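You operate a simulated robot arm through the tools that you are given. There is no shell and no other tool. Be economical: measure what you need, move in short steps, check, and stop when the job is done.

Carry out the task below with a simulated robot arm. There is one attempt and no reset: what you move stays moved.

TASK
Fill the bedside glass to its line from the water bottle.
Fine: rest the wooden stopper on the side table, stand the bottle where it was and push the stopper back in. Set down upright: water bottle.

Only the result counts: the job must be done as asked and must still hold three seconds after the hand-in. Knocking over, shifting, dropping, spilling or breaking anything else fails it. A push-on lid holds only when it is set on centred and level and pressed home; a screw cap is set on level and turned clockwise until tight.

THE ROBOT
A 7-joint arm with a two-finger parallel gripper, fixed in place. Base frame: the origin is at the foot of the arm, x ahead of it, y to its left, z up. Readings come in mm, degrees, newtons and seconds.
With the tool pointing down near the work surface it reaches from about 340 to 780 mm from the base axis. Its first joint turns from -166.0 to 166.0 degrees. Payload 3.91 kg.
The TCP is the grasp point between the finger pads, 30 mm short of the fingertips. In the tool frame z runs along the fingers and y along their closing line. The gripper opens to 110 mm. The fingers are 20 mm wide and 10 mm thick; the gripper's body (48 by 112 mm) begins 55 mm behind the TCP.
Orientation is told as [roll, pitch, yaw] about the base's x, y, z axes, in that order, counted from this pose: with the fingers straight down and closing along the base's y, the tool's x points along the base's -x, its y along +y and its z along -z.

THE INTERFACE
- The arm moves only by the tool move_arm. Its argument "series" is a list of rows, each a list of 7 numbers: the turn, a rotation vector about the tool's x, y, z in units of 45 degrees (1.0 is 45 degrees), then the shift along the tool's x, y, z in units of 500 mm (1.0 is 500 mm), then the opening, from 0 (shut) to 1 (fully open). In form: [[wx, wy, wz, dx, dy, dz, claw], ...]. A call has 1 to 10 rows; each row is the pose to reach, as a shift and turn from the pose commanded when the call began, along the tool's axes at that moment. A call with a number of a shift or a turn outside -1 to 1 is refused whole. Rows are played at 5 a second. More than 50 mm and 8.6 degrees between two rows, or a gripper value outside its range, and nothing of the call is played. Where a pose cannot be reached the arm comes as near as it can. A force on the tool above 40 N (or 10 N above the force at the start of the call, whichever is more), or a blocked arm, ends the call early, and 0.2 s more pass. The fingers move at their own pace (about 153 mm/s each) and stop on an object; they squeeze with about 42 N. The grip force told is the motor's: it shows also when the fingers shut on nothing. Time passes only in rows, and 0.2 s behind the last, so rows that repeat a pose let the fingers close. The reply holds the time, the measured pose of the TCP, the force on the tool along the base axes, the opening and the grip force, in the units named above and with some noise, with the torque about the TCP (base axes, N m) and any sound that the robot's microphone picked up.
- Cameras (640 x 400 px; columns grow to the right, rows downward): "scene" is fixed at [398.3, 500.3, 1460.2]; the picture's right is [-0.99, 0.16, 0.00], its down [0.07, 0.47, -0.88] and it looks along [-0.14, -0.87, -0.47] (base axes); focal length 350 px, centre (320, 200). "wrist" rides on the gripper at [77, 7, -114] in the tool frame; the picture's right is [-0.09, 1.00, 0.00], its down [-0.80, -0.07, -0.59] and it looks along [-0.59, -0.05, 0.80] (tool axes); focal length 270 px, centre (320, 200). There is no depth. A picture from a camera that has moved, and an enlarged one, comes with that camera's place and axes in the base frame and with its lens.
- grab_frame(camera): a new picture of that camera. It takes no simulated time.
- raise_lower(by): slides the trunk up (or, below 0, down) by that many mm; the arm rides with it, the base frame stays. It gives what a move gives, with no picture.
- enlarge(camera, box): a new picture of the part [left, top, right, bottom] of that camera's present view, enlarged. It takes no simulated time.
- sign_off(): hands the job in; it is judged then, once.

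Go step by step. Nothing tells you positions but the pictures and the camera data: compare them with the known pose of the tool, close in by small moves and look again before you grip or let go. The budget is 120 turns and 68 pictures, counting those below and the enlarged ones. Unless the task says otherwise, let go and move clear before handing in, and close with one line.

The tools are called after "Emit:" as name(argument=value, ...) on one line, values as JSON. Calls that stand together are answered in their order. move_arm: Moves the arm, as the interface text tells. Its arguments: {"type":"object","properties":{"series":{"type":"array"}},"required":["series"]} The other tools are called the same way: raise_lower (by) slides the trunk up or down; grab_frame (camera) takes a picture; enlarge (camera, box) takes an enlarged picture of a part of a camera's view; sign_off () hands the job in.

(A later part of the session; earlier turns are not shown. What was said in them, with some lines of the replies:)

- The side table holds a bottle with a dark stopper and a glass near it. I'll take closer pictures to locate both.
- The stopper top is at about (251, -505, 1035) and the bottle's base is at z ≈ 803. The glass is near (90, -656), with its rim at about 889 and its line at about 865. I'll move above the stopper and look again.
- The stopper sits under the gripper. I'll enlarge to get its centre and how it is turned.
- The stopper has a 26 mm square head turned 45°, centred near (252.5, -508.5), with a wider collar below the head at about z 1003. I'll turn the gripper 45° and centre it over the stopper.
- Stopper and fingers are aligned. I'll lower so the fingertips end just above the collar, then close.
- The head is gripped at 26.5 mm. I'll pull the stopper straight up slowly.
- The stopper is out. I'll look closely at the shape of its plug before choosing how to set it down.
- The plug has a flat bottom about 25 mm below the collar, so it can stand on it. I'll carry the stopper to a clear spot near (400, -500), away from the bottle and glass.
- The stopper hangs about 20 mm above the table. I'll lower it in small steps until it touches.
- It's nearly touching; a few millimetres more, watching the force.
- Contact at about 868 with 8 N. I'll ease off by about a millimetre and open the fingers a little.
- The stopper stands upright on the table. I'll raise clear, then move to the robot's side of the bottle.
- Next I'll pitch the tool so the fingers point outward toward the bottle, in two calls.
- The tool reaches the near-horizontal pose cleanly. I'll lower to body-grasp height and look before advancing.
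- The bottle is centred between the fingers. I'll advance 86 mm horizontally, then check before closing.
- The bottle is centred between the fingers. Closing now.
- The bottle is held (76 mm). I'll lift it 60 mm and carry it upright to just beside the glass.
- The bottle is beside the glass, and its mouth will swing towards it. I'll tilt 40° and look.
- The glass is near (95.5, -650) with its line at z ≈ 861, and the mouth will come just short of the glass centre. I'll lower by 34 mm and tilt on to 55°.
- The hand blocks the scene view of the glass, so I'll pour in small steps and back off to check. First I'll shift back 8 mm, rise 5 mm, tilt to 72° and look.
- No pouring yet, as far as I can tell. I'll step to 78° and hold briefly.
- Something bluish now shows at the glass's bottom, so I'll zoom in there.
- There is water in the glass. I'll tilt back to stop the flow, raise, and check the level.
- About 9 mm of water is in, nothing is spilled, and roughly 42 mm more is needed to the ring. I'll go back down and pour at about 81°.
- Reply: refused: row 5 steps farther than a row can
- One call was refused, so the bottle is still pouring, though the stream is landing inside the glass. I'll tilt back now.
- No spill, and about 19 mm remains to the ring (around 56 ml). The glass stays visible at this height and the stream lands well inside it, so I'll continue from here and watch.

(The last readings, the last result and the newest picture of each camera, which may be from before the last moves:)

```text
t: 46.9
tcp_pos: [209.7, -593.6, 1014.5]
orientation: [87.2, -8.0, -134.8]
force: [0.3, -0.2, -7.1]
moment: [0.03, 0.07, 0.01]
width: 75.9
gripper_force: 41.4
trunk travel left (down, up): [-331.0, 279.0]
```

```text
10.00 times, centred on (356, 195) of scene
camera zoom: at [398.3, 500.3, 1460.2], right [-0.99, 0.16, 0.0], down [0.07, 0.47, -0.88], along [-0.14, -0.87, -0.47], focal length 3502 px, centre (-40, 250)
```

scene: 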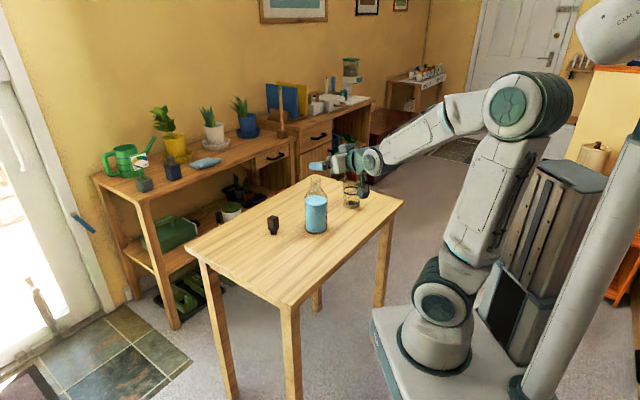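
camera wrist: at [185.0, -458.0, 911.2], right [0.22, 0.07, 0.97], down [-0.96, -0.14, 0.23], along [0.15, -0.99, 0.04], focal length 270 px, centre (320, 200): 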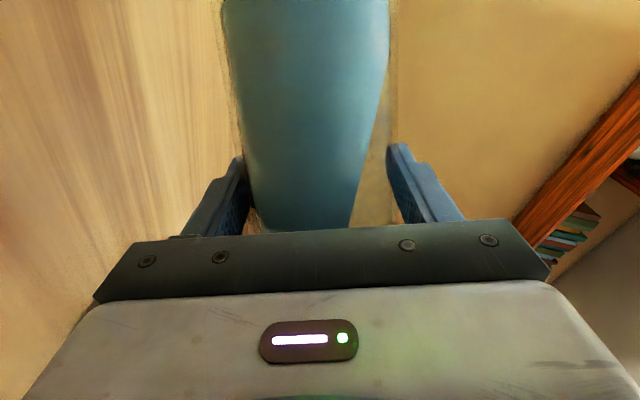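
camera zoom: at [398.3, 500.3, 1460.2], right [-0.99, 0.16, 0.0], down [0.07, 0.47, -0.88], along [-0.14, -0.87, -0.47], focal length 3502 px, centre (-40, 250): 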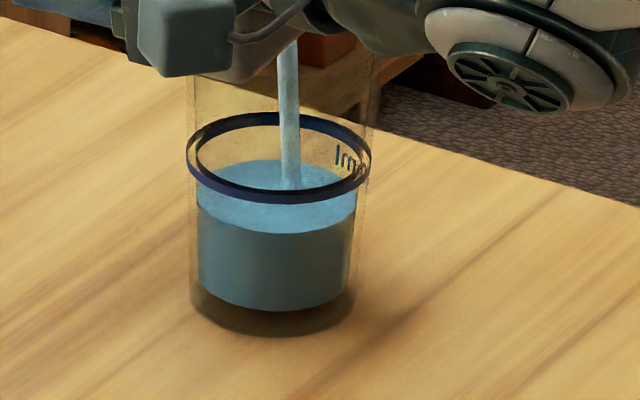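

The stream is steady and inside the glass. I'll hold for about a second and look again.

Emit:
move_arm(series=[[0, 0, 0, 0, 0, 0, 0], [0, 0, 0, 0, 0, 0, 0], [0, 0, 0, 0, 0, 0, 0], [0, 0, 0, 0, 0, 0, 0]])

Emit:
enlarge(camera="scene", box=[340, 175, 372, 215])

```text
t: 47.9
tcp_pos: [210.0, -593.1, 1013.8]
orientation: [87.2, -8.2, -134.8]
force: [0.3, 0.2, -6.4]
moment: [0.04, 0.09, 0.01]
width: 76.1
gripper_force: 42.3
trunk travel left (down, up): [-331.0, 279.0]
```

```text
10.00 times, centred on (356, 195) of scene
camera zoom: at [398.3, 500.3, 1460.2], right [-0.99, 0.16, 0.0], down [0.07, 0.47, -0.88], along [-0.14, -0.87, -0.47], focal length 3502 px, centre (-40, 250)
```

zoom: 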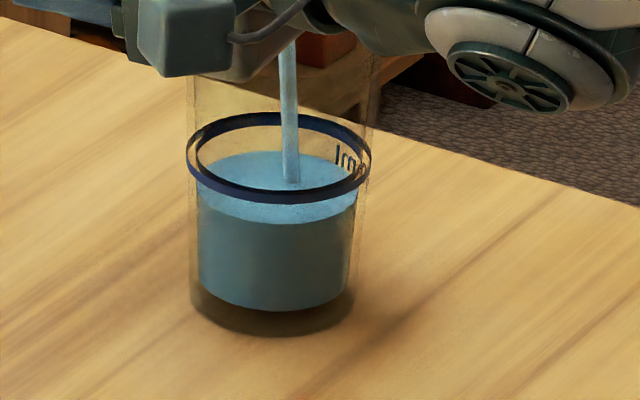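

The level is rising about 11 px per second, with about 28 px to go. I'll hold for another 1.2 s.

Emit:
move_arm(series=[[0, 0, 0, 0, 0, 0, 0], [0, 0, 0, 0, 0, 0, 0], [0, 0, 0, 0, 0, 0, 0], [0, 0, 0, 0, 0, 0, 0], [0, 0, 0, 0, 0, 0, 0]])

Emit:
enlarge(camera="scene", box=[340, 175, 372, 215])

```text
t: 49.0
tcp_pos: [209.1, -593.2, 1013.8]
orientation: [87.1, -8.1, -134.9]
force: [0.1, -0.2, -5.9]
moment: [-0.01, 0.1, -0.01]
width: 76.2
gripper_force: 42.0
trunk travel left (down, up): [-331.0, 279.0]
```

```text
10.00 times, centred on (356, 195) of scene
camera zoom: at [398.3, 500.3, 1460.2], right [-0.99, 0.16, 0.0], down [0.07, 0.47, -0.88], along [-0.14, -0.87, -0.47], focal length 3502 px, centre (-40, 250)
```

zoom: 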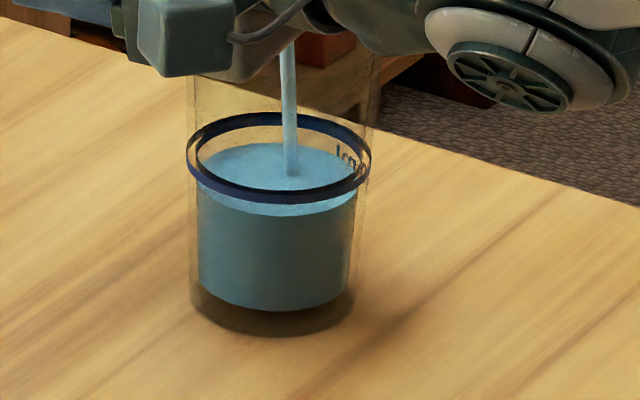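

About 20 px remain and the flow is slowing. I'll hold another 1.2 s.

Emit:
move_arm(series=[[0, 0, 0, 0, 0, 0, 0], [0, 0, 0, 0, 0, 0, 0], [0, 0, 0, 0, 0, 0, 0], [0, 0, 0, 0, 0, 0, 0], [0, 0, 0, 0, 0, 0, 0]])

Emit:
enlarge(camera="scene", box=[340, 175, 372, 215])

```text
t: 50.2
tcp_pos: [209.4, -593.6, 1014.1]
orientation: [87.2, -8.1, -134.9]
force: [-0.4, -0.5, -6.4]
moment: [-0.01, 0.08, 0.02]
width: 76.1
gripper_force: 42.1
trunk travel left (down, up): [-331.0, 279.0]
```

```text
10.00 times, centred on (356, 195) of scene
camera zoom: at [398.3, 500.3, 1460.2], right [-0.99, 0.16, 0.0], down [0.07, 0.47, -0.88], along [-0.14, -0.87, -0.47], focal length 3502 px, centre (-40, 250)
```

zoom: 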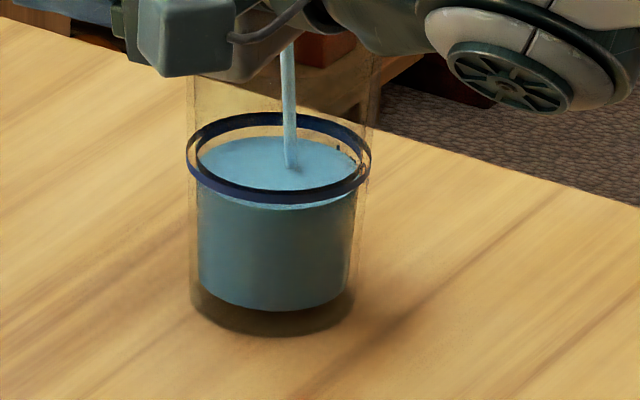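

About 13 px remain. I'll hold another second.

Emit:
move_arm(series=[[0, 0, 0, 0, 0, 0, 0], [0, 0, 0, 0, 0, 0, 0], [0, 0, 0, 0, 0, 0, 0], [0, 0, 0, 0, 0, 0, 0], [0, 0, 0, 0, 0, 0, 0]])

Emit:
enlarge(camera="scene", box=[346, 182, 370, 212])

```text
t: 51.5
tcp_pos: [209.8, -592.7, 1014.8]
orientation: [87.2, -8.0, -134.8]
force: [0.2, 0.8, -6.3]
moment: [0.0, 0.1, 0.0]
width: 75.6
gripper_force: 42.0
trunk travel left (down, up): [-331.0, 279.0]
```

```text
13.33 times, centred on (358, 197) of scene
camera zoom: at [398.3, 500.3, 1460.2], right [-0.99, 0.16, 0.0], down [0.07, 0.47, -0.88], along [-0.14, -0.87, -0.47], focal length 4669 px, centre (-187, 240)
```

zoom: 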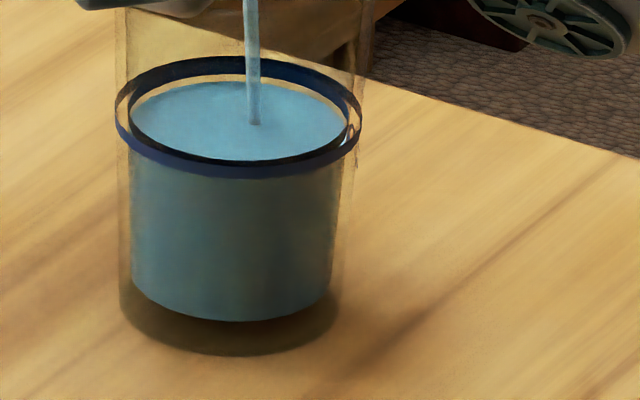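

Roughly 4 mm remain. One more second-long hold.

Emit:
move_arm(series=[[0, 0, 0, 0, 0, 0, 0], [0, 0, 0, 0, 0, 0, 0], [0, 0, 0, 0, 0, 0, 0], [0, 0, 0, 0, 0, 0, 0], [0, 0, 0, 0, 0, 0, 0]])

Emit:
enlarge(camera="scene", box=[346, 182, 370, 212])

```text
t: 52.6
tcp_pos: [209.2, -593.2, 1014.6]
orientation: [87.3, -8.2, -134.8]
force: [-1.0, 0.4, -6.4]
moment: [0.0, 0.05, -0.01]
width: 76.1
gripper_force: 42.1
trunk travel left (down, up): [-331.0, 279.0]
```

```text
13.33 times, centred on (358, 197) of scene
camera zoom: at [398.3, 500.3, 1460.2], right [-0.99, 0.16, 0.0], down [0.07, 0.47, -0.88], along [-0.14, -0.87, -0.47], focal length 4669 px, centre (-187, 240)
```

zoom: 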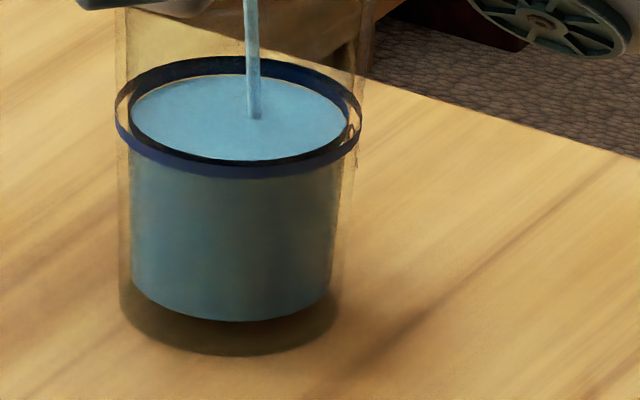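

The level is within about 1 mm of the ring's middle, allowing for the water still falling. I'll stop the pour by tilting back.

Emit:
move_arm(series=[[0.04, 0, -0.11, 0, 0, 0, 0], [0.1, 0, -0.275, 0, 0, 0, 0], [0.16, 0, -0.44, 0, 0, 0, 0], [0.22, 0, -0.604, 0, 0, 0, 0], [0.277, 0, -0.761, 0, 0, 0, 0], [0.277, 0, -0.761, 0, 0, 0, 0]])

Emit:
enlarge(camera="scene", box=[346, 182, 370, 212])

```text
t: 54.0
tcp_pos: [209.6, -593.7, 1014.8]
orientation: [71.2, -41.9, -127.9]
force: [-0.6, 0.3, -6.9]
moment: [0.01, 0.08, -0.02]
width: 76.0
gripper_force: 41.7
trunk travel left (down, up): [-331.0, 279.0]
```

```text
13.33 times, centred on (358, 197) of scene
camera zoom: at [398.3, 500.3, 1460.2], right [-0.99, 0.16, 0.0], down [0.07, 0.47, -0.88], along [-0.14, -0.87, -0.47], focal length 4669 px, centre (-187, 240)
```

zoom: 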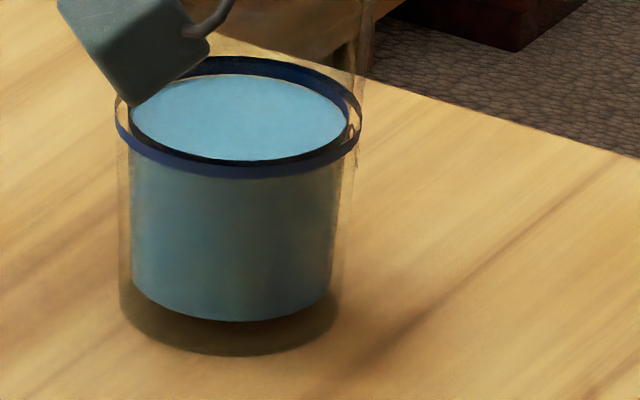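

The water surface now lies within the ring band. I'll bring the bottle upright.

Emit:
move_arm(series=[[0.057, 0, -0.157, 0, 0, 0, 0], [0.114, 0, -0.313, 0, 0, 0, 0], [0.171, 0, -0.47, 0, 0, 0, 0], [0.228, 0, -0.627, 0, 0, 0, 0], [0.285, 0, -0.783, 0, 0, 0, 0], [0.342, 0, -0.94, 0, 0, 0, 0], [0.342, 0, -0.94, 0, 0, 0, 0], [0.342, 0, -0.94, 0, 0, 0, 0]])

Emit:
raise_lower(by=-70)

```text
t: 55.9
tcp_pos: [210.9, -593.2, 1014.0]
orientation: [-0.2, -70.1, -64.9]
force: [-0.7, -0.6, -6.4]
moment: [0.03, 0.01, 0.01]
width: 76.0
gripper_force: 42.3
trunk travel left (down, up): [-331.0, 279.0]
```

```text
t: 56.9
tcp_pos: [210.6, -593.5, 944.7]
orientation: [0.0, -70.1, -64.9]
force: [0.1, 0.7, -6.5]
moment: [0.04, 0.03, 0.01]
width: 76.2
gripper_force: 41.6
trunk travel left (down, up): [-261.0, 349.0]
```

The bottle is upright. I'll carry it back over its original spot and use the wrist camera to check the level from the side.

Emit:
move_arm(series=[[0, 0, 0, 0.005, 0.02, -0.014, 0], [0, 0, 0, 0.014, 0.05, -0.039, 0], [0, 0, 0, 0.023, 0.085, -0.064, 0], [0, 0, 0, 0.032, 0.115, -0.089, 0], [0, 0, 0, 0.039, 0.138, -0.108, 0], [0, 0, 0, 0.043, 0.15, -0.1184, 0], [0, 0, 0, 0.043, 0.15, -0.1184, 0]])

Emit:
raise_lower(by=-46)

Emit:
grab_frame(camera="wrist")

Emit:
enlarge(camera="scene", box=[280, 150, 400, 240])

```text
t: 58.5
tcp_pos: [249.6, -504.6, 943.7]
orientation: [-0.1, -70.1, -64.8]
force: [-0.1, 0.6, -6.8]
moment: [0.0, 0.07, 0.01]
width: 75.9
gripper_force: 41.6
trunk travel left (down, up): [-261.0, 349.0]
```

```text
t: 59.4
tcp_pos: [250.0, -505.1, 898.6]
orientation: [0.0, -70.1, -65.0]
force: [-0.2, -0.5, -6.1]
moment: [0.05, 0.02, -0.01]
width: 75.8
gripper_force: 42.3
trunk travel left (down, up): [-215.0, 395.0]
```

```text
23 pictures are left
camera wrist: at [201.2, -381.0, 865.4], right [0.92, 0.39, 0.08], down [-0.18, 0.23, 0.96], along [0.36, -0.89, 0.28], focal length 270 px, centre (320, 200)
```

wrist: 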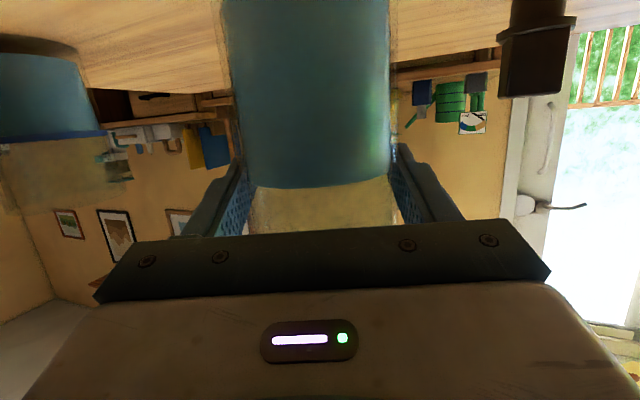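

```text
4.44 times, centred on (340, 195) of scene
camera zoom: at [398.3, 500.3, 1460.2], right [-0.99, 0.16, 0.0], down [0.07, 0.47, -0.88], along [-0.14, -0.87, -0.47], focal length 1556 px, centre (231, 222)
```

zoom: 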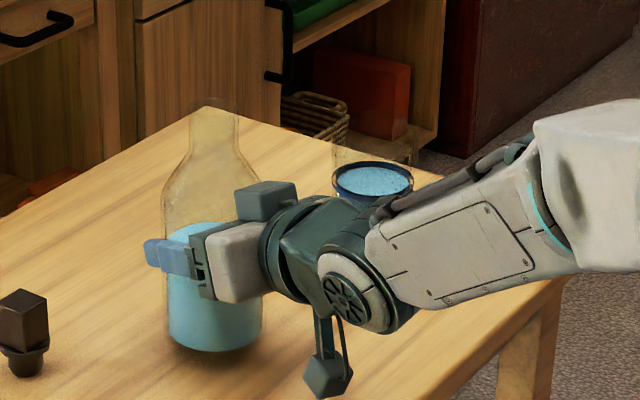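

Now I'll zoom the wrist view on the glass, which is nearly side-on and upside down.

Emit:
enlarge(camera="wrist", box=[0, 90, 128, 170])

```text
5.00 times, centred on (64, 130) of wrist
camera zoom: at [201.2, -381.0, 865.4], right [0.92, 0.39, 0.08], down [-0.18, 0.23, 0.96], along [0.36, -0.89, 0.28], focal length 1351 px, centre (1600, 550)
```

zoom: 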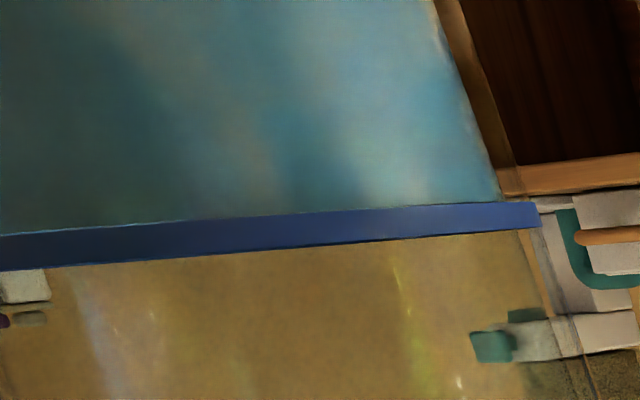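

The water reaches the ring band and doesn't pass it, so the fill is good. I'll make a small sideways correction and lower the bottle to the table.

Emit:
move_arm(series=[[0, 0, 0, 0, 0.0035, 0, 0], [0, 0, 0, 0, 0.0035, 0, 0]])

Emit:
raise_lower(by=-11)

Emit:
move_arm(series=[[0, 0, 0, 0.0019, 0, 0.0007, 0], [0, 0, 0, 0.0038, 0, 0.0014, 0], [0, 0, 0, 0.0038, 0, 0.0014, 0]])

```text
t: 60.0
tcp_pos: [251.9, -503.5, 899.3]
orientation: [0.0, -70.0, -65.0]
force: [0.1, 0.1, -7.0]
moment: [0.06, 0.03, -0.03]
width: 76.0
gripper_force: 41.8
trunk travel left (down, up): [-215.0, 395.0]
```

```text
t: 60.6
tcp_pos: [252.5, -505.0, 888.3]
orientation: [-0.1, -70.1, -64.9]
force: [-1.0, 0.0, -5.8]
moment: [0.04, 0.0, -0.01]
width: 75.7
gripper_force: 41.8
trunk travel left (down, up): [-204.0, 406.0]
```

```text
t: 61.4
tcp_pos: [251.6, -505.7, 885.7]
orientation: [-0.1, -70.2, -64.9]
force: [0.7, -0.5, -7.3]
moment: [0.03, 0.03, 0.02]
width: 75.7
gripper_force: 41.3
trunk travel left (down, up): [-204.0, 406.0]
```

Not touching yet, so I'll go down in finer steps.

Emit:
move_arm(series=[[0, 0, 0, 0.0019, 0, 0.0007, 0], [0, 0, 0, 0.0029, 0, 0.001, 0], [0, 0, 0, 0.0029, 0, 0.001, 0]])

Emit:
move_arm(series=[[0, 0, 0, 0.001, 0, 0.0004, 0], [0, 0, 0, 0.0019, 0, 0.0007, 0], [0, 0, 0, 0.0019, 0, 0.0007, 0]])

```text
t: 62.2
tcp_pos: [252.0, -503.9, 885.4]
orientation: [-0.2, -70.0, -65.0]
force: [-0.2, 0.6, -6.0]
moment: [0.01, 0.01, -0.02]
width: 75.7
gripper_force: 41.9
trunk travel left (down, up): [-204.0, 406.0]
```

```text
t: 63.0
tcp_pos: [252.2, -503.1, 883.4]
orientation: [0.1, -70.2, -65.0]
force: [1.2, -1.8, -0.3]
moment: [0.05, -0.02, 0.0]
width: 76.2
gripper_force: 41.5
trunk travel left (down, up): [-204.0, 406.0]
```

The table is carrying the bottle's weight at the original height. I'll open and look.

Emit:
move_arm(series=[[0, 0, 0, 0, 0, 0, 0.75], [0, 0, 0, 0, 0, 0, 1], [0, 0, 0, 0, 0, 0, 1], [0, 0, 0, 0, 0, 0, 1]])

Emit:
grab_frame(camera="wrist")

```text
t: 64.0
tcp_pos: [252.5, -503.2, 883.6]
orientation: [-0.1, -70.1, -65.0]
force: [-0.2, 0.3, -0.3]
moment: [-0.01, -0.02, -0.02]
width: 110.2
gripper_force: 0.1
trunk travel left (down, up): [-204.0, 406.0]
```

```text
20 pictures are left
camera wrist: at [202.8, -379.3, 851.1], right [0.92, 0.39, 0.08], down [-0.19, 0.23, 0.96], along [0.36, -0.89, 0.28], focal length 270 px, centre (320, 200)
```

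wrist: 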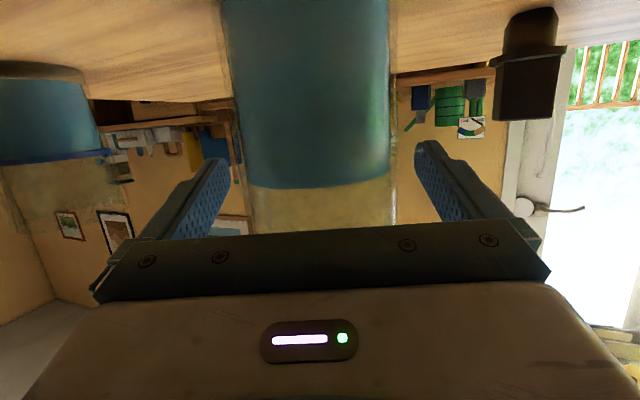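

The bottle stands on its own. I'll back straight out, then raise.

Emit:
move_arm(series=[[0, 0, 0, 0.015, 0, -0.04, 1], [0, 0, 0, 0.03, 0, -0.08, 1], [0, 0, 0, 0.045, 0, -0.12, 1], [0, 0, 0, 0.0588, 0, -0.1617, 1], [0, 0, 0, 0.0588, 0, -0.1617, 1]])

Emit:
raise_lower(by=195)

Emit:
move_arm(series=[[0, 0.17, 0, 0, 0, 0, 1], [0, 0.34, 0, 0, 0, 0, 1], [0, 0.51, 0, 0, 0, 0, 1], [0, 0.68, 0, 0, 0, 0, 1], [0, 0.85, 0, 0, 0, 0, 1], [0, 1, 0, 0, 0, 0, 1], [0, 1, 0, 0, 0, 0, 1]])

Emit:
move_arm(series=[[0, 0.14, 0, 0, 0, 0, 1], [0, 0.28, 0, 0, 0, 0, 1], [0, 0.42, 0, 0, 0, 0, 1], [0, 0.56, 0, 0, 0, 0, 1], [0, 0.56, 0, 0, 0, 0, 1]])

Emit:
move_arm(series=[[0, 0, -0.15, 0, 0, 0, 1], [0, 0, -0.3, 0, 0, 0, 1], [0, 0, -0.444, 0, 0, 0, 1], [0, 0, -0.444, 0, 0, 0, 1]])

Emit:
enlarge(camera="scene", box=[240, 140, 400, 240])

```text
t: 65.2
tcp_pos: [216.0, -425.3, 882.9]
orientation: [-0.1, -70.1, -65.0]
force: [0.0, 0.6, 0.3]
moment: [-0.03, 0.0, -0.01]
width: 109.9
gripper_force: 0.0
trunk travel left (down, up): [-204.0, 406.0]
```

```text
t: 67.3
tcp_pos: [216.9, -425.8, 1078.3]
orientation: [-0.1, -70.2, -64.9]
force: [-0.6, 0.2, 0.6]
moment: [0.01, 0.0, 0.0]
width: 109.9
gripper_force: 0.1
trunk travel left (down, up): [-399.0, 211.0]
```

```text
t: 68.9
tcp_pos: [216.5, -424.9, 1078.2]
orientation: [0.0, -25.0, -65.0]
force: [0.0, 0.6, -0.9]
moment: [0.03, 0.01, 0.0]
width: 110.1
gripper_force: 0.0
trunk travel left (down, up): [-399.0, 211.0]
```

```text
t: 70.1
tcp_pos: [218.5, -425.6, 1079.4]
orientation: [0.0, 0.1, -64.9]
force: [0.0, 0.0, -0.3]
moment: [0.05, 0.0, 0.0]
width: 110.1
gripper_force: 0.0
trunk travel left (down, up): [-399.0, 211.0]
```

```text
t: 71.1
tcp_pos: [217.8, -425.5, 1077.3]
orientation: [0.0, 0.2, -45.0]
force: [-0.8, 1.2, 0.2]
moment: [0.03, -0.02, 0.01]
width: 110.0
gripper_force: 0.0
trunk travel left (down, up): [-399.0, 211.0]
```

```text
4.00 times, centred on (320, 190) of scene
camera zoom: at [398.3, 500.3, 1460.2], right [-0.99, 0.16, 0.0], down [0.07, 0.47, -0.88], along [-0.14, -0.87, -0.47], focal length 1401 px, centre (320, 240)
```

zoom: 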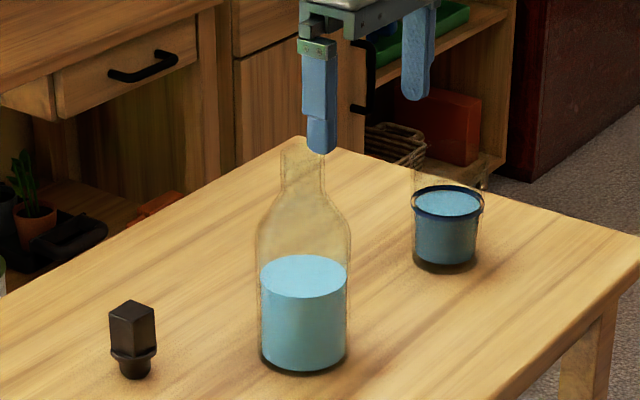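

The glass, bottle and stopper are all standing well. I'll move above the stopper and check alignment.

Emit:
move_arm(series=[[0, 0, 0, -0.05, 0.02, 0, 1], [0, 0, 0, -0.12, 0.05, 0, 1], [0, 0, 0, -0.19, 0.08, 0, 1], [0, 0, 0, -0.26, 0.11, 0, 1], [0, 0, 0, -0.33, 0.137, 0, 1], [0, 0, 0, -0.362, 0.15, 0, 0.6], [0, 0, 0, -0.362, 0.15, 0, 0.6]])

Emit:
raise_lower(by=-160)

Emit:
grab_frame(camera="wrist")

Emit:
enlarge(camera="scene", box=[242, 180, 322, 240])

```text
t: 72.7
tcp_pos: [399.3, -498.6, 1076.2]
orientation: [0.0, 0.1, -45.0]
force: [-0.4, 0.2, -1.2]
moment: [0.03, 0.02, -0.04]
width: 65.8
gripper_force: 0.0
trunk travel left (down, up): [-399.0, 211.0]
```

```text
t: 74.6
tcp_pos: [400.0, -499.2, 916.8]
orientation: [0.0, 0.0, -45.1]
force: [-0.4, -0.2, -0.7]
moment: [0.01, 0.0, 0.0]
width: 66.1
gripper_force: 0.0
trunk travel left (down, up): [-239.0, 371.0]
```

```text
18 pictures are left
camera wrist: at [350.7, -439.8, 1031.3], right [0.77, 0.64, 0.0], down [0.52, -0.62, 0.59], along [0.38, -0.46, -0.8], focal length 270 px, centre (320, 200)
```

wrist: 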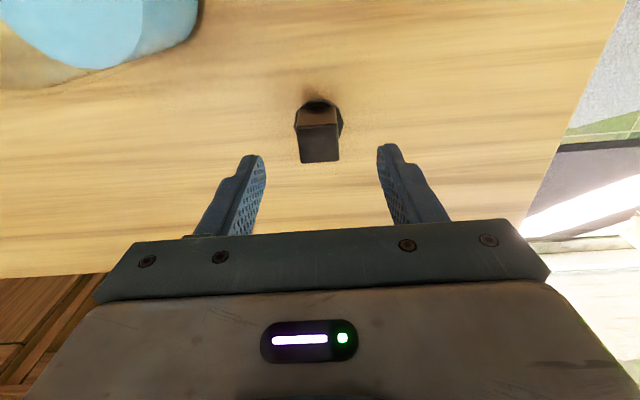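

```text
6.67 times, centred on (282, 210) of scene
camera zoom: at [398.3, 500.3, 1460.2], right [-0.99, 0.16, 0.0], down [0.07, 0.47, -0.88], along [-0.14, -0.87, -0.47], focal length 2334 px, centre (573, 133)
```

zoom: 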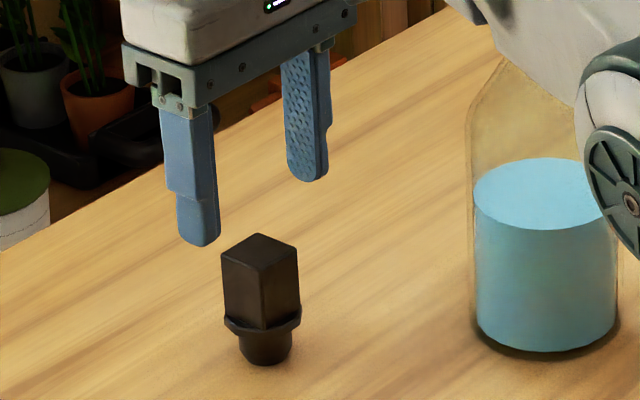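

Aligned as before. I'll lower to the same grasp height (868) and close.

Emit:
move_arm(series=[[0, 0, 0, 0.0005, -0.0015, 0.04, 0.6], [0, 0, 0, 0.0005, -0.0015, 0.08, 0.6], [0, 0, 0, 0.0005, -0.0015, 0.097, 0.6], [0, 0, 0, 0.0005, -0.0015, 0.097, 0.6], [0, 0, 0, 0.0005, -0.0015, 0.097, 0.3], [0, 0, 0, 0.0005, -0.0015, 0.097, 0], [0, 0, 0, 0.0005, -0.0015, 0.097, 0], [0, 0, 0, 0.0005, -0.0015, 0.097, 0]])

```text
t: 76.4
tcp_pos: [399.0, -498.6, 869.1]
orientation: [-0.2, 0.0, -45.0]
force: [-0.6, 0.7, 0.1]
moment: [0.0, -0.03, -0.04]
width: 26.4
gripper_force: 41.8
trunk travel left (down, up): [-239.0, 371.0]
```

The stopper is gripped at 26.4 mm. I'll lift it and carry it back above the bottle.

Emit:
raise_lower(by=237)

Emit:
move_arm(series=[[0, 0, 0, 0.03, -0.03, 0, 0], [0, 0, 0, 0.07, -0.08, 0, 0], [0, 0, 0, 0.115, -0.13, 0, 0], [0, 0, 0, 0.16, -0.18, 0, 0], [0, 0, 0, 0.193, -0.2205, 0, 0], [0, 0, 0, 0.193, -0.2205, 0, 0], [0, 0, 0, 0.193, -0.2205, 0, 0]])

Emit:
enlarge(camera="scene", box=[296, 135, 344, 195])

Emit:
grab_frame(camera="wrist")

```text
t: 78.8
tcp_pos: [399.1, -500.0, 1104.5]
orientation: [0.1, 0.2, -45.0]
force: [-0.3, -0.1, 0.0]
moment: [-0.01, 0.01, -0.05]
width: 26.4
gripper_force: 42.0
trunk travel left (down, up): [-476.0, 134.0]
```

```text
t: 80.4
tcp_pos: [252.9, -509.4, 1106.2]
orientation: [0.0, 0.0, -45.0]
force: [-0.1, -0.4, 0.3]
moment: [-0.03, -0.01, 0.03]
width: 26.3
gripper_force: 42.1
trunk travel left (down, up): [-476.0, 134.0]
```

```text
6.67 times, centred on (320, 165) of scene
camera zoom: at [398.3, 500.3, 1460.2], right [-0.99, 0.16, 0.0], down [0.07, 0.47, -0.88], along [-0.14, -0.87, -0.47], focal length 2334 px, centre (320, 433)
```

zoom: 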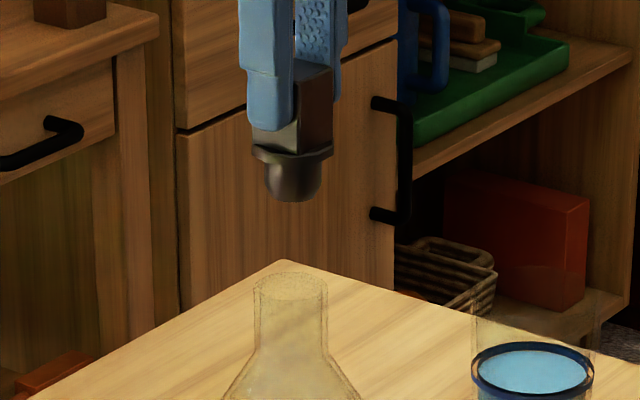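

```text
15 pictures are left
camera wrist: at [204.0, -449.9, 1221.7], right [0.77, 0.64, 0.0], down [0.52, -0.62, 0.59], along [0.38, -0.46, -0.8], focal length 270 px, centre (320, 200)
```

wrist: 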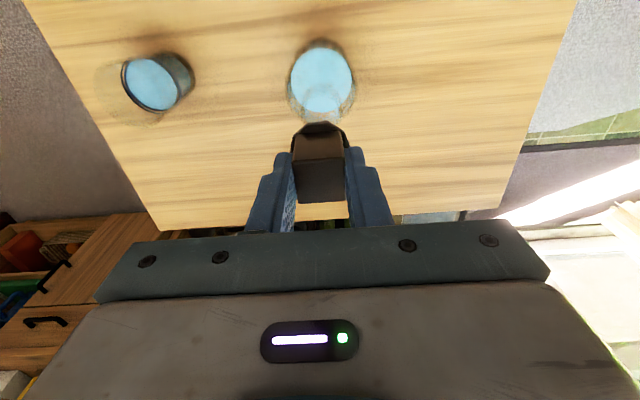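

The stopper is above the mouth. I'll zoom in to compare the plug and mouth centres.

Emit:
enlarge(camera="scene", box=[300, 152, 332, 192])

Emit:
enlarge(camera="wrist", box=[272, 30, 368, 150])

```text
10.00 times, centred on (316, 172) of scene
camera zoom: at [398.3, 500.3, 1460.2], right [-0.99, 0.16, 0.0], down [0.07, 0.47, -0.88], along [-0.14, -0.87, -0.47], focal length 3502 px, centre (360, 480)
```

zoom: 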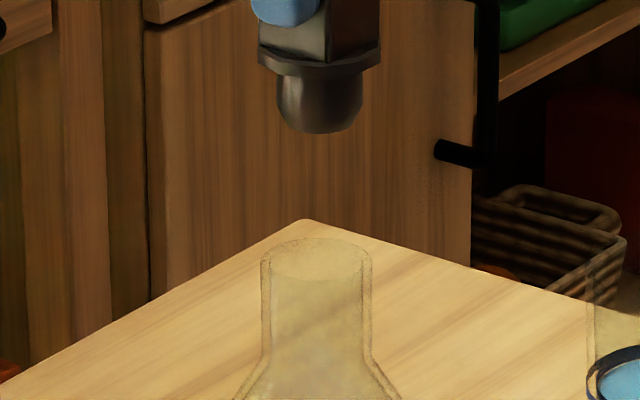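

```text
3.33 times, centred on (320, 90) of wrist
camera zoom: at [204.0, -449.9, 1221.7], right [0.77, 0.64, 0.0], down [0.52, -0.62, 0.59], along [0.38, -0.46, -0.8], focal length 901 px, centre (320, 567)
```

zoom: 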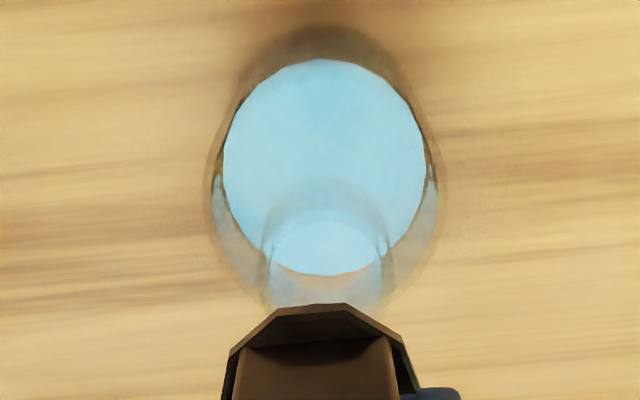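

The bottle axis is about 1 mm toward +x from the plug. I'll correct that and lower to just above the mouth.

Emit:
move_arm(series=[[0, 0, 0, -0.0006, 0.0023, 0.02, 0], [0, 0, 0, -0.0006, 0.0023, 0.05, 0], [0, 0, 0, -0.0006, 0.0023, 0.074, 0], [0, 0, 0, -0.0006, 0.0023, 0.074, 0]])

Emit:
enlarge(camera="scene", box=[304, 155, 328, 185])

Emit:
enlarge(camera="wrist", box=[272, 60, 368, 180])

```text
t: 81.4
tcp_pos: [252.9, -509.3, 1069.4]
orientation: [0.1, 0.0, -45.1]
force: [0.0, 0.6, -0.1]
moment: [0.01, 0.04, 0.02]
width: 26.3
gripper_force: 41.9
trunk travel left (down, up): [-476.0, 134.0]
```

```text
13.33 times, centred on (316, 170) of scene
camera zoom: at [398.3, 500.3, 1460.2], right [-0.99, 0.16, 0.0], down [0.07, 0.47, -0.88], along [-0.14, -0.87, -0.47], focal length 4669 px, centre (373, 600)
```

zoom: 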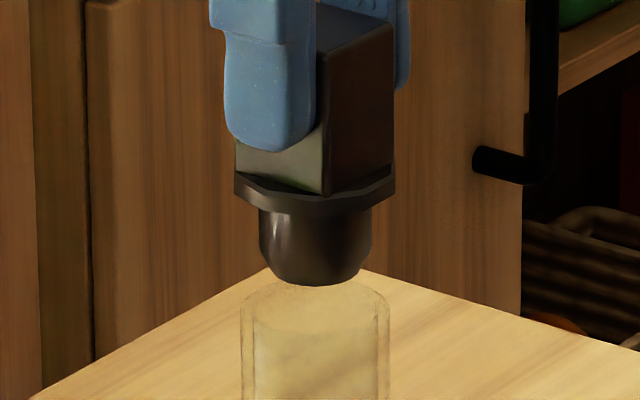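

```text
3.33 times, centred on (320, 120) of wrist
camera zoom: at [205.1, -449.8, 1184.0], right [0.77, 0.64, 0.0], down [0.52, -0.62, 0.59], along [0.38, -0.46, -0.8], focal length 901 px, centre (320, 467)
```

zoom: 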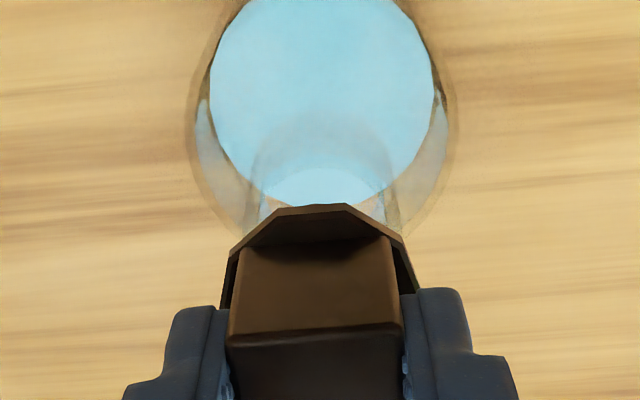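

Nearly aligned; the wrist view suggests about 1 mm more in +y. I'll correct that and insert gently, watching force.

Emit:
move_arm(series=[[0, 0, 0, 0.0011, 0.0017, 0, 0], [0, 0, 0, 0.0011, 0.0017, 0.014, 0], [0, 0, 0, 0.0011, 0.0017, 0.026, 0], [0, 0, 0, 0.0011, 0.0017, 0.036, 0], [0, 0, 0, 0.0011, 0.0017, 0.036, 0]])

Emit:
enlarge(camera="scene", box=[304, 155, 328, 185])

```text
t: 82.6
tcp_pos: [253.7, -508.7, 1049.8]
orientation: [0.0, 0.0, -45.0]
force: [-0.5, -0.8, 0.2]
moment: [0.02, 0.0, 0.02]
width: 26.4
gripper_force: 42.4
trunk travel left (down, up): [-476.0, 134.0]
```

```text
13.33 times, centred on (316, 170) of scene
camera zoom: at [398.3, 500.3, 1460.2], right [-0.99, 0.16, 0.0], down [0.07, 0.47, -0.88], along [-0.14, -0.87, -0.47], focal length 4669 px, centre (373, 600)
```

zoom: 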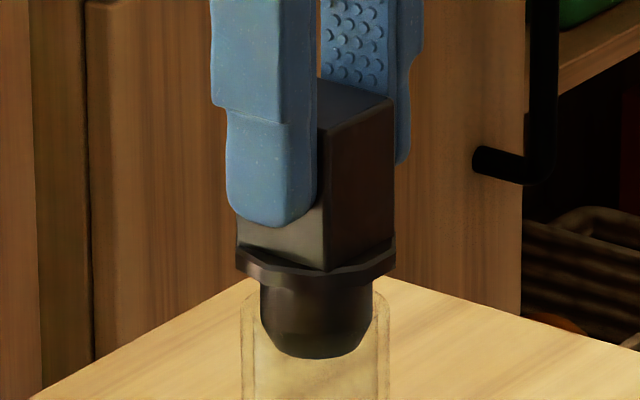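

The plug is entering freely and centred. I'll continue down to seat it.

Emit:
move_arm(series=[[0, 0, 0, 0, 0, 0.008, 0], [0, 0, 0, 0, 0, 0.016, 0], [0, 0, 0, 0, 0, 0.022, 0], [0, 0, 0, 0, 0, 0.026, 0], [0, 0, 0, 0, 0, 0.026, 0]])

```text
t: 83.8
tcp_pos: [252.9, -508.7, 1036.6]
orientation: [0.0, 0.1, -45.0]
force: [-0.5, -0.2, 0.0]
moment: [-0.02, 0.0, 0.03]
width: 26.4
gripper_force: 42.3
trunk travel left (down, up): [-476.0, 134.0]
```

No contact yet, so I'll press on in small steps until it seats firmly.

Emit:
move_arm(series=[[0, 0, 0, 0, 0, 0.002, 0], [0, 0, 0, 0, 0, 0.004, 0], [0, 0, 0, 0, 0, 0.006, 0], [0, 0, 0, 0, 0, 0.008, 0], [0, 0, 0, 0, 0, 0.01, 0], [0, 0, 0, 0, 0, 0.012, 0], [0, 0, 0, 0, 0, 0.012, 0]])

Emit:
enlarge(camera="scene", box=[304, 155, 328, 185])

```text
t: 85.4
tcp_pos: [254.1, -507.7, 1035.7]
orientation: [-0.2, -0.5, -44.9]
force: [-2.0, 4.3, 12.2]
moment: [0.4, 0.2, -0.01]
width: 26.4
gripper_force: 42.5
trunk travel left (down, up): [-476.0, 134.0]
stopped in row 7: the force on the tool passed its limit at 41 N (the readings are from after the stop); the commanded pose is now the measured one
```

```text
13.33 times, centred on (316, 170) of scene
camera zoom: at [398.3, 500.3, 1460.2], right [-0.99, 0.16, 0.0], down [0.07, 0.47, -0.88], along [-0.14, -0.87, -0.47], focal length 4669 px, centre (373, 600)
```

zoom: 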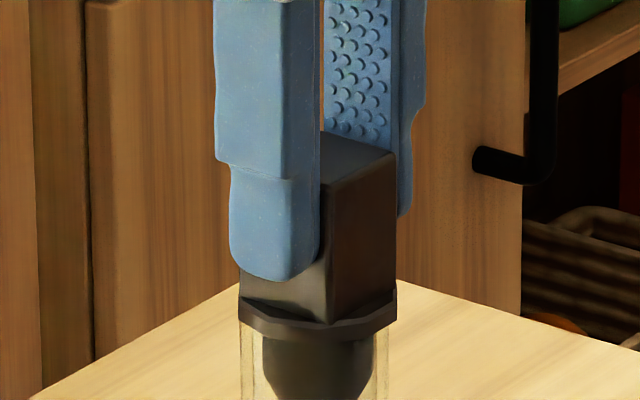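

It was pressed home with 41 N and the collar sits on the lip at the original height. I'll release, rise and inspect.

Emit:
move_arm(series=[[0, 0, 0, 0, 0, 0, 0.3], [0, 0, 0, 0, 0, 0, 0.6], [0, 0, 0, 0, 0, 0, 0.6], [0, 0, 0, 0, 0, 0, 0.6]])

Emit:
raise_lower(by=90)

Emit:
enlarge(camera="scene", box=[298, 160, 338, 210])

Emit:
grab_frame(camera="wrist")

Emit:
enlarge(camera="scene", box=[240, 150, 400, 250])

```text
t: 86.4
tcp_pos: [254.0, -508.8, 1034.1]
orientation: [-0.2, -0.3, -45.0]
force: [0.0, 0.9, -0.3]
moment: [-0.03, -0.05, -0.02]
width: 66.1
gripper_force: 0.1
trunk travel left (down, up): [-476.0, 134.0]
```

```text
t: 87.7
tcp_pos: [252.8, -509.0, 1124.8]
orientation: [-0.1, -0.4, -45.0]
force: [0.6, 0.2, 0.3]
moment: [-0.03, -0.01, -0.02]
width: 65.8
gripper_force: 0.0
trunk travel left (down, up): [-566.0, 44.0]
```

```text
8.00 times, centred on (318, 185) of scene
camera zoom: at [398.3, 500.3, 1460.2], right [-0.99, 0.16, 0.0], down [0.07, 0.47, -0.88], along [-0.14, -0.87, -0.47], focal length 2801 px, centre (336, 320)
```

zoom: 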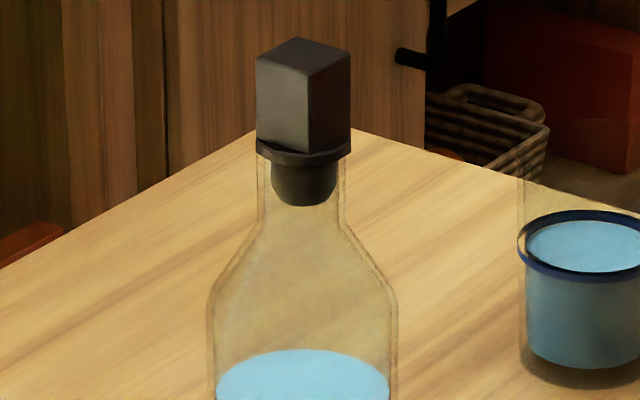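

```text
7 pictures are left
camera wrist: at [205.0, -449.5, 1238.9], right [0.77, 0.64, 0.0], down [0.51, -0.61, 0.6], along [0.38, -0.46, -0.8], focal length 270 px, centre (320, 200)
```

wrist: 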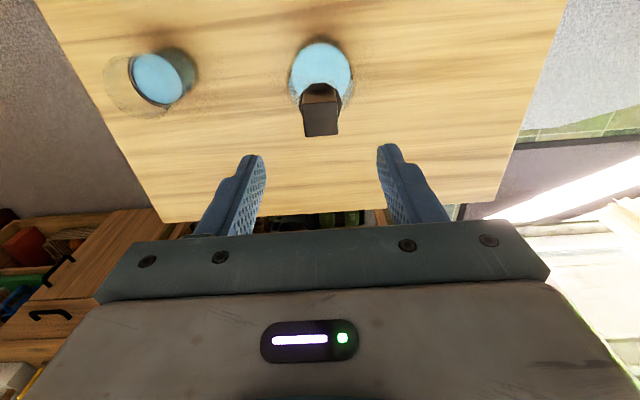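

```text
4.00 times, centred on (320, 200) of scene
camera zoom: at [398.3, 500.3, 1460.2], right [-0.99, 0.16, 0.0], down [0.07, 0.47, -0.88], along [-0.14, -0.87, -0.47], focal length 1401 px, centre (320, 200)
```

zoom: 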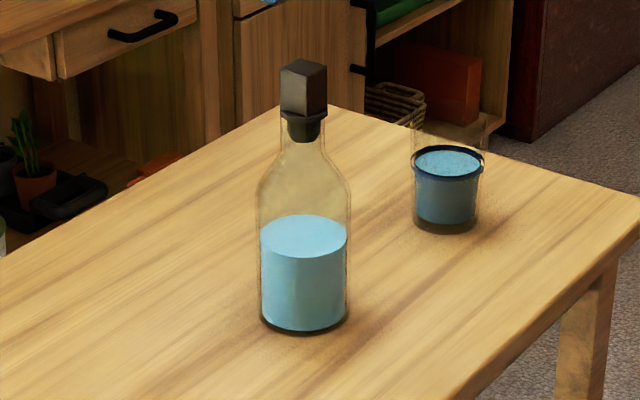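

The bottle stands in its original place with the stopper level and seated at its original height. The glass is filled to the ring, nothing is spilled and the gripper is clear, so I'll hand in.

Emit:
sign_off()

```text
The job is handed in.
```

I filled the bedside glass to its line, stood the bottle back upright where it was, and pushed the stopper home with 41 N. The job is handed in.
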